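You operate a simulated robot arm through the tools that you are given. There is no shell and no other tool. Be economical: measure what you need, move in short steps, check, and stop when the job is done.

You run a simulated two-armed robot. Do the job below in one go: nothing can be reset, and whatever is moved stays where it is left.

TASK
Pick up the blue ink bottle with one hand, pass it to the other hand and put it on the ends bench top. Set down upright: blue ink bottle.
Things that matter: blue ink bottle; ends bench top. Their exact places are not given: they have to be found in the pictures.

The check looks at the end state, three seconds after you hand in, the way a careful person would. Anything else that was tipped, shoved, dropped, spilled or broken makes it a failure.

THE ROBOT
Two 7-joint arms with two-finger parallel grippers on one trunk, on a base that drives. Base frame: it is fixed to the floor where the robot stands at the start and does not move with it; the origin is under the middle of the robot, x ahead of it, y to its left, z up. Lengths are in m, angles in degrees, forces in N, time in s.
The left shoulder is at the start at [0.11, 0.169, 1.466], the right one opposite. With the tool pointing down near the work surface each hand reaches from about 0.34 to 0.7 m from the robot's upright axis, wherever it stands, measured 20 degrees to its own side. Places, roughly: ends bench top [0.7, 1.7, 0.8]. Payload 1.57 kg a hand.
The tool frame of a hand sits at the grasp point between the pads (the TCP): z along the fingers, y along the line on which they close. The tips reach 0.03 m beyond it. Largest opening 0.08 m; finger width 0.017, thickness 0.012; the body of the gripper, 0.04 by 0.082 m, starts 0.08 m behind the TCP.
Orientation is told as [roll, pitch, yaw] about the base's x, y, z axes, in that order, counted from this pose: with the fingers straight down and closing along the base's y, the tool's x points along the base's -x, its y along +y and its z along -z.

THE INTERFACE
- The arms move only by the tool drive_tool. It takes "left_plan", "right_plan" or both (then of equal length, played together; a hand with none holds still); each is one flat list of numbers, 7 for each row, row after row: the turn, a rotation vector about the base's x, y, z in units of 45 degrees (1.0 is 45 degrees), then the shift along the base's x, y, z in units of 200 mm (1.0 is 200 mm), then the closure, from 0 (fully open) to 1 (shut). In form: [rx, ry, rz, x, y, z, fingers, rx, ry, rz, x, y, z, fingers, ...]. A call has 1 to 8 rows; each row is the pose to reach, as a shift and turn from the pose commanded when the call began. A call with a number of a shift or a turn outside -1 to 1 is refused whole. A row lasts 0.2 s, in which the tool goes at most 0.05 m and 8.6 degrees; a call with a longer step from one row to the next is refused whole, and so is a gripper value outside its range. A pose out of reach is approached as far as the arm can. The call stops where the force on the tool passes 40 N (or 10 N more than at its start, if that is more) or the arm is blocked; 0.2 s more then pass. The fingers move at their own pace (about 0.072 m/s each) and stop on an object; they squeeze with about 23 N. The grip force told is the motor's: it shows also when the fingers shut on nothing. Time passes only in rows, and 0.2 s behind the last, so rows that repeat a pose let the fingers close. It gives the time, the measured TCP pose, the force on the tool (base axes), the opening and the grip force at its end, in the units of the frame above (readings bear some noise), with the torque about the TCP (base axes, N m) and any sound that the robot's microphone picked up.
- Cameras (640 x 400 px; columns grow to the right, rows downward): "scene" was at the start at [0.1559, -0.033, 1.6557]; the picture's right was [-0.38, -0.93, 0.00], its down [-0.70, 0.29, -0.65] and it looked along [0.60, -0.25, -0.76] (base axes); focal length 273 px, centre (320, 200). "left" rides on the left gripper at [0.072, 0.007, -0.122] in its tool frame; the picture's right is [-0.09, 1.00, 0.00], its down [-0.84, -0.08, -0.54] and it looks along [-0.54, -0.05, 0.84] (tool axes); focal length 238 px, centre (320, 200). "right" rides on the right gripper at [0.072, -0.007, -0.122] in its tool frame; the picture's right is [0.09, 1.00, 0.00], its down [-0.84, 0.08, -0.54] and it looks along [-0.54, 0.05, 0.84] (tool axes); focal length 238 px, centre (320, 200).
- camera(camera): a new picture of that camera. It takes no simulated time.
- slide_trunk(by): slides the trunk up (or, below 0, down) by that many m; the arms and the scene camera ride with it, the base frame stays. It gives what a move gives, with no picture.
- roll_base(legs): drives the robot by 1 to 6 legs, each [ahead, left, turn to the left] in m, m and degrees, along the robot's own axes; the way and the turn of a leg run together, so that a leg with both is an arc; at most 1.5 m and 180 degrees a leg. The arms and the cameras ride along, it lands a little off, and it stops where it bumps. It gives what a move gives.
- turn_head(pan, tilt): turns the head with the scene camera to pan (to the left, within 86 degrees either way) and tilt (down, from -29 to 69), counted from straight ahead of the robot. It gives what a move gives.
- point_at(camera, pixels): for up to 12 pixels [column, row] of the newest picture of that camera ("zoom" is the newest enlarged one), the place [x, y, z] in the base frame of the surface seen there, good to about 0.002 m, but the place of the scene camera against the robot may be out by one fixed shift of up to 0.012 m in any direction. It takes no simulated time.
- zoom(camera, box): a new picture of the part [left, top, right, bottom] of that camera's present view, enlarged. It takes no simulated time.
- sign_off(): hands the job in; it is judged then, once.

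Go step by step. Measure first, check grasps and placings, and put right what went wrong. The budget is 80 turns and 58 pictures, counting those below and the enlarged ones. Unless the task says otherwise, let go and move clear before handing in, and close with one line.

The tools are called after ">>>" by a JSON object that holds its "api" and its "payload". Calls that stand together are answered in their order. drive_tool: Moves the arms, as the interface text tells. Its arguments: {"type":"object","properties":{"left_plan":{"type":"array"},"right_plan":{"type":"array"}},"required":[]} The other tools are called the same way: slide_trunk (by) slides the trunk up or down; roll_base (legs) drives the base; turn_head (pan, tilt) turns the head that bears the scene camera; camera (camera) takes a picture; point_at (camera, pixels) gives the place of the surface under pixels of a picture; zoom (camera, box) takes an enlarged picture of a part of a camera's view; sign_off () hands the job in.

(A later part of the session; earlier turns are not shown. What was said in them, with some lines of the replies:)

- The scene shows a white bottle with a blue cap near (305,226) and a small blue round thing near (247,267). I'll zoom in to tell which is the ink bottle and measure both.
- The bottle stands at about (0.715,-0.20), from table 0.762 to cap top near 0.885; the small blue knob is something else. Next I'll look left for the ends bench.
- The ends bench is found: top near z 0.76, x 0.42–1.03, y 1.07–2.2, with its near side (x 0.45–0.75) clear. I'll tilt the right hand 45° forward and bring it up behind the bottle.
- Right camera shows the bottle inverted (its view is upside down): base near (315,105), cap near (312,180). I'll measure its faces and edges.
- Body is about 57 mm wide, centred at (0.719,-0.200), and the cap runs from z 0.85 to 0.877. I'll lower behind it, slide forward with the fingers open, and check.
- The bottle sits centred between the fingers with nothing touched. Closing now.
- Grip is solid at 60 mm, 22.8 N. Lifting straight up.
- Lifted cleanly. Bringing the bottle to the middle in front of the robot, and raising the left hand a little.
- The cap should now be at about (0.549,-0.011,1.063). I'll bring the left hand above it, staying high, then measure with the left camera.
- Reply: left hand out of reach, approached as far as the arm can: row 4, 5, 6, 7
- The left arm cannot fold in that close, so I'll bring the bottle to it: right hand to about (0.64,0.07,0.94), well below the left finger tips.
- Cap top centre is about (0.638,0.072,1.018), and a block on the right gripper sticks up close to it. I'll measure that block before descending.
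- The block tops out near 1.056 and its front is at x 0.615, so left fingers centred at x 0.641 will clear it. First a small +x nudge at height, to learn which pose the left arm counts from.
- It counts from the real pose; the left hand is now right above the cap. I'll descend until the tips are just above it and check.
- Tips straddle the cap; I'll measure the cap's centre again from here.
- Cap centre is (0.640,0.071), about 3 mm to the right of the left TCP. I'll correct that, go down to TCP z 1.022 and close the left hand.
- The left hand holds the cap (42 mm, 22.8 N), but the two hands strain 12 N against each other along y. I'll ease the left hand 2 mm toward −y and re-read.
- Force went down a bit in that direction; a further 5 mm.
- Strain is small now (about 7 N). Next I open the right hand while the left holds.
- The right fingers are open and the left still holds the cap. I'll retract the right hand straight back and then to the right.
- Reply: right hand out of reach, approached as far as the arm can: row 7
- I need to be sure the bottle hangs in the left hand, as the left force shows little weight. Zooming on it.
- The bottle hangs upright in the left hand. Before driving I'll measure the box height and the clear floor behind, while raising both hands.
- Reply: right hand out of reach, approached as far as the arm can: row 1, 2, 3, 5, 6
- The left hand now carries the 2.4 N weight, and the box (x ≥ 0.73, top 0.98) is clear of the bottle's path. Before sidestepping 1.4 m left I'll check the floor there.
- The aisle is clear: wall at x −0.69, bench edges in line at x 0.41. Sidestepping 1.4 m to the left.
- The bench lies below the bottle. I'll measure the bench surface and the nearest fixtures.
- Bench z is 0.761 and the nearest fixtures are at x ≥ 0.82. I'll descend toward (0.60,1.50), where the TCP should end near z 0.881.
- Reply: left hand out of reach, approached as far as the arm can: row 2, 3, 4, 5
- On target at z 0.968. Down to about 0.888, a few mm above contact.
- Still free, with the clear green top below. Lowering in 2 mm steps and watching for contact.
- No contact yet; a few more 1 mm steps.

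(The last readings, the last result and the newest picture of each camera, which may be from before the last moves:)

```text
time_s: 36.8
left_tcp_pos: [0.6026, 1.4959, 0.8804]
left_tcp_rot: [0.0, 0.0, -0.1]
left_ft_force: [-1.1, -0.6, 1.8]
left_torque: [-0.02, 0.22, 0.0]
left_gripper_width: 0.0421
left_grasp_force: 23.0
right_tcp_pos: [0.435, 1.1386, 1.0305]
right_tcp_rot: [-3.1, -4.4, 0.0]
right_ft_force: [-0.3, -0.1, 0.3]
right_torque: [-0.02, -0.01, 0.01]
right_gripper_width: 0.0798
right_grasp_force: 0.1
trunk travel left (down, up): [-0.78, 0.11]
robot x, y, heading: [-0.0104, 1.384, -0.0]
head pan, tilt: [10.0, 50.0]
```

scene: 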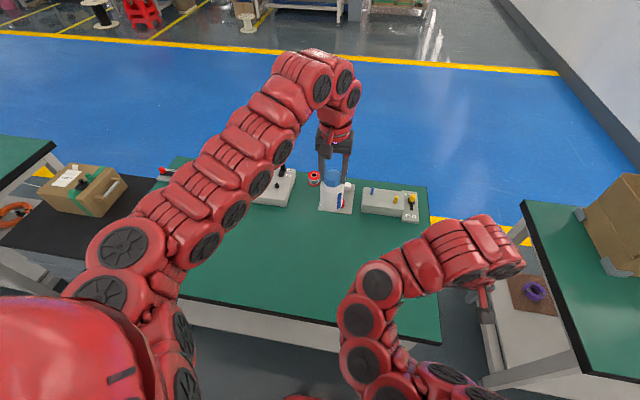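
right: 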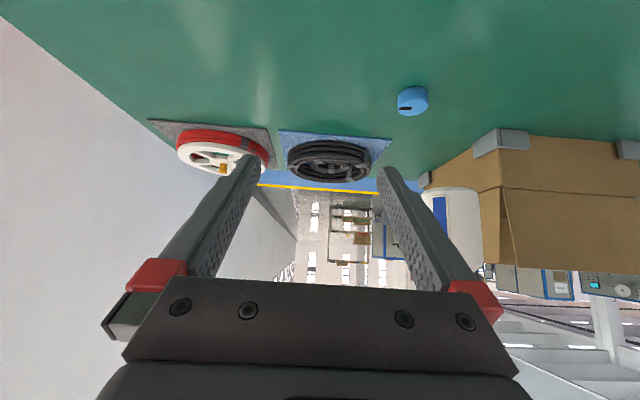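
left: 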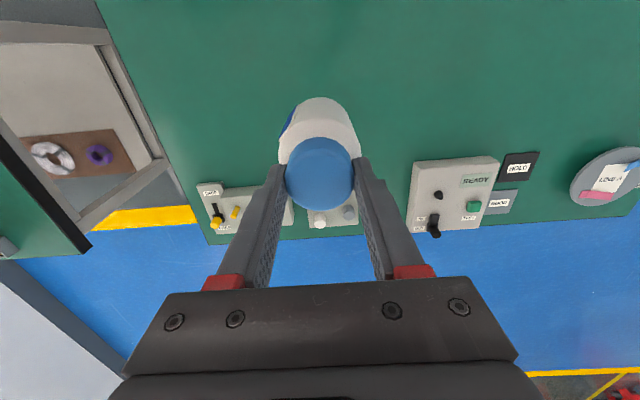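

Contact at z 0.880: the force swung from −2 to +1.8 N, so the bench carries the bottle. Opening gently and rising straight up.

>>> {"api": "drive_tool", "payload": {"left_plan": [0, 0, 0, 0, 0, 0, 0.6, 0, 0, 0, 0, 0, 0, 0.3, 0, 0, 0, 0, 0, 0, 0, 0, 0, 0, 0, 0, 0, 0]}}

>>> {"api": "camera", "payload": {"camera": "left"}}

```text
time_s: 37.8
left_tcp_pos: [0.6018, 1.4976, 0.8811]
left_tcp_rot: [0.0, 0.0, 0.1]
left_ft_force: [0.5, 0.9, -0.8]
left_torque: [0.01, 0.03, 0.03]
left_gripper_width: 0.0799
left_grasp_force: 0.1
right_tcp_pos: [0.4349, 1.1389, 1.0314]
right_tcp_rot: [-3.0, -4.4, 0.0]
right_ft_force: [0.8, 0.2, 0.5]
right_torque: [0.0, -0.05, 0.02]
right_gripper_width: 0.0799
right_grasp_force: 0.0
trunk travel left (down, up): [-0.78, 0.11]
robot x, y, heading: [-0.0098, 1.381, 0.3]
head pan, tilt: [10.0, 50.0]
```

```text
27 pictures are left
```

left: 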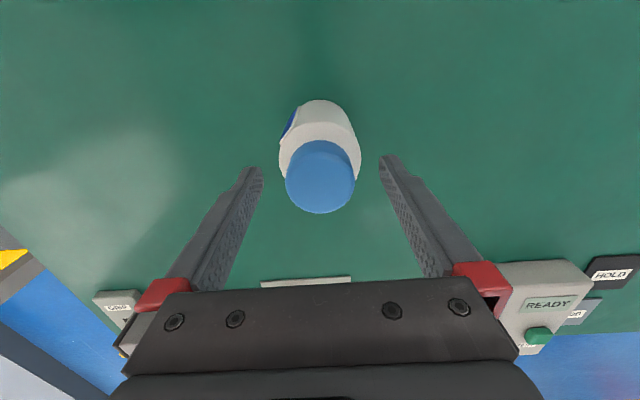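

The bottle stands free between the open fingers. Rising clear and checking.

>>> {"api": "drive_tool", "payload": {"left_plan": [0, 0, 0, 0, 0, 0.15, 0, 0, 0, 0, 0, 0, 0.35, 0, 0, 0, 0, 0, 0, 0.55, 0, 0, 0, 0, 0, 0.2, 0.75, 0, 0, 0, 0, 0, 0.4, 0.8, 0, 0, 0, 0, 0, 0.6, 0.8, 0]}}

>>> {"api": "camera", "payload": {"camera": "scene"}}

>>> {"api": "camera", "payload": {"camera": "left"}}

```text
refused: row 4 steps farther than a row can; nothing moved
```

```text
26 pictures are left
```

scene: 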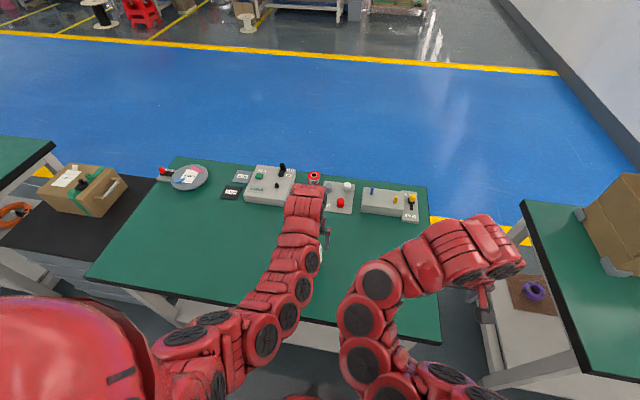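

```text
25 pictures are left
```

left: 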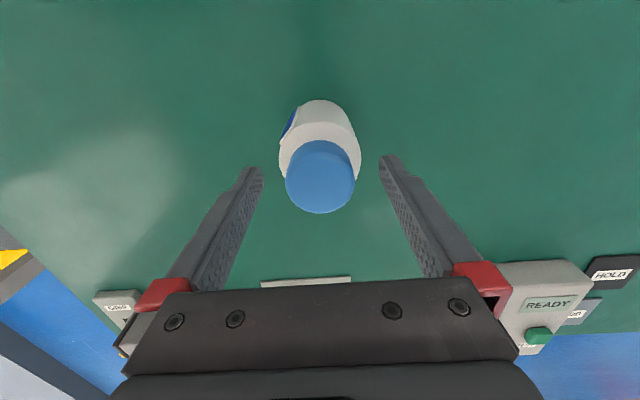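

That call was refused for one long step. I'll repeat it with smaller steps.

>>> {"api": "drive_tool", "payload": {"left_plan": [0, 0, 0, 0, 0, 0.15, 0, 0, 0, 0, 0, 0, 0.35, 0, 0, 0, 0, 0, 0, 0.55, 0, 0, 0, 0, 0, 0, 0.75, 0, 0, 0, 0, 0, 0.2, 0.8, 0, 0, 0, 0, 0, 0.4, 0.8, 0, 0, 0, 0, 0, 0.6, 0.8, 0]}}

>>> {"api": "camera", "payload": {"camera": "scene"}}

>>> {"api": "camera", "payload": {"camera": "left"}}

```text
time_s: 39.4
left_tcp_pos: [0.6208, 1.6126, 1.017]
left_tcp_rot: [-0.1, 0.0, -0.1]
left_ft_force: [0.4, -0.1, 0.0]
left_torque: [-0.02, 0.0, 0.02]
left_gripper_width: 0.0802
left_grasp_force: 0.0
left hand out of reach, approached as far as the arm can: row 4, 5, 6, 7
right_tcp_pos: [0.4357, 1.1402, 1.0316]
right_tcp_rot: [-3.1, -4.4, 0.0]
right_ft_force: [0.0, 0.4, -0.5]
right_torque: [-0.04, -0.02, 0.01]
right_gripper_width: 0.08
right_grasp_force: 0.0
trunk travel left (down, up): [-0.78, 0.11]
robot x, y, heading: [-0.0084, 1.3803, 0.2]
head pan, tilt: [10.0, 50.0]
```

```text
24 pictures are left
```

scene: 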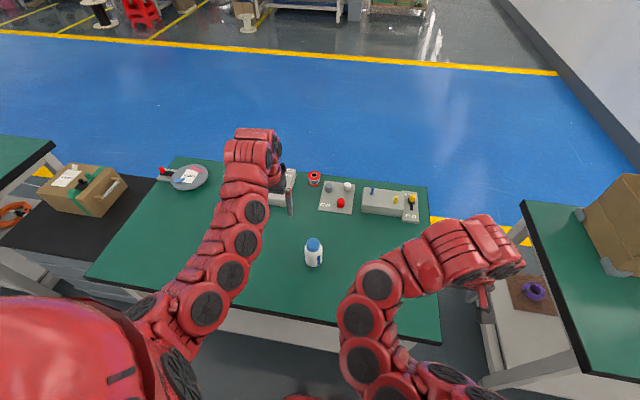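

```text
23 pictures are left
```

left: 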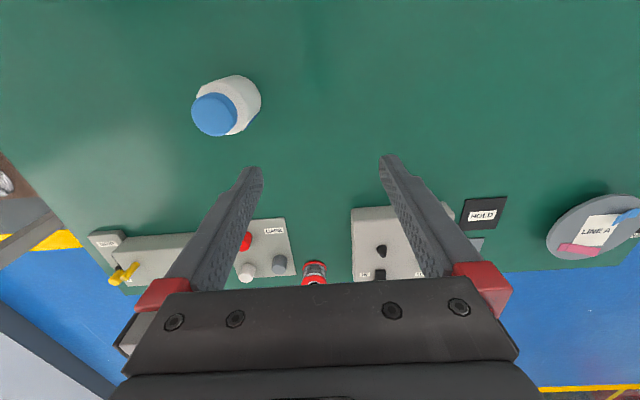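

The bottle stands upright and alone on the ends bench (scene pixel (314,252)), both hands are empty and clear, and nothing else has moved. Handing in.

>>> {"api": "sign_off", "payload": {}}

```text
The job is handed in.
```

The right hand picked up the blue ink bottle and passed it to the left hand, which set it upright on the ends bench top. The last pictures show it standing clear of both hands, with nothing else seen to be disturbed.
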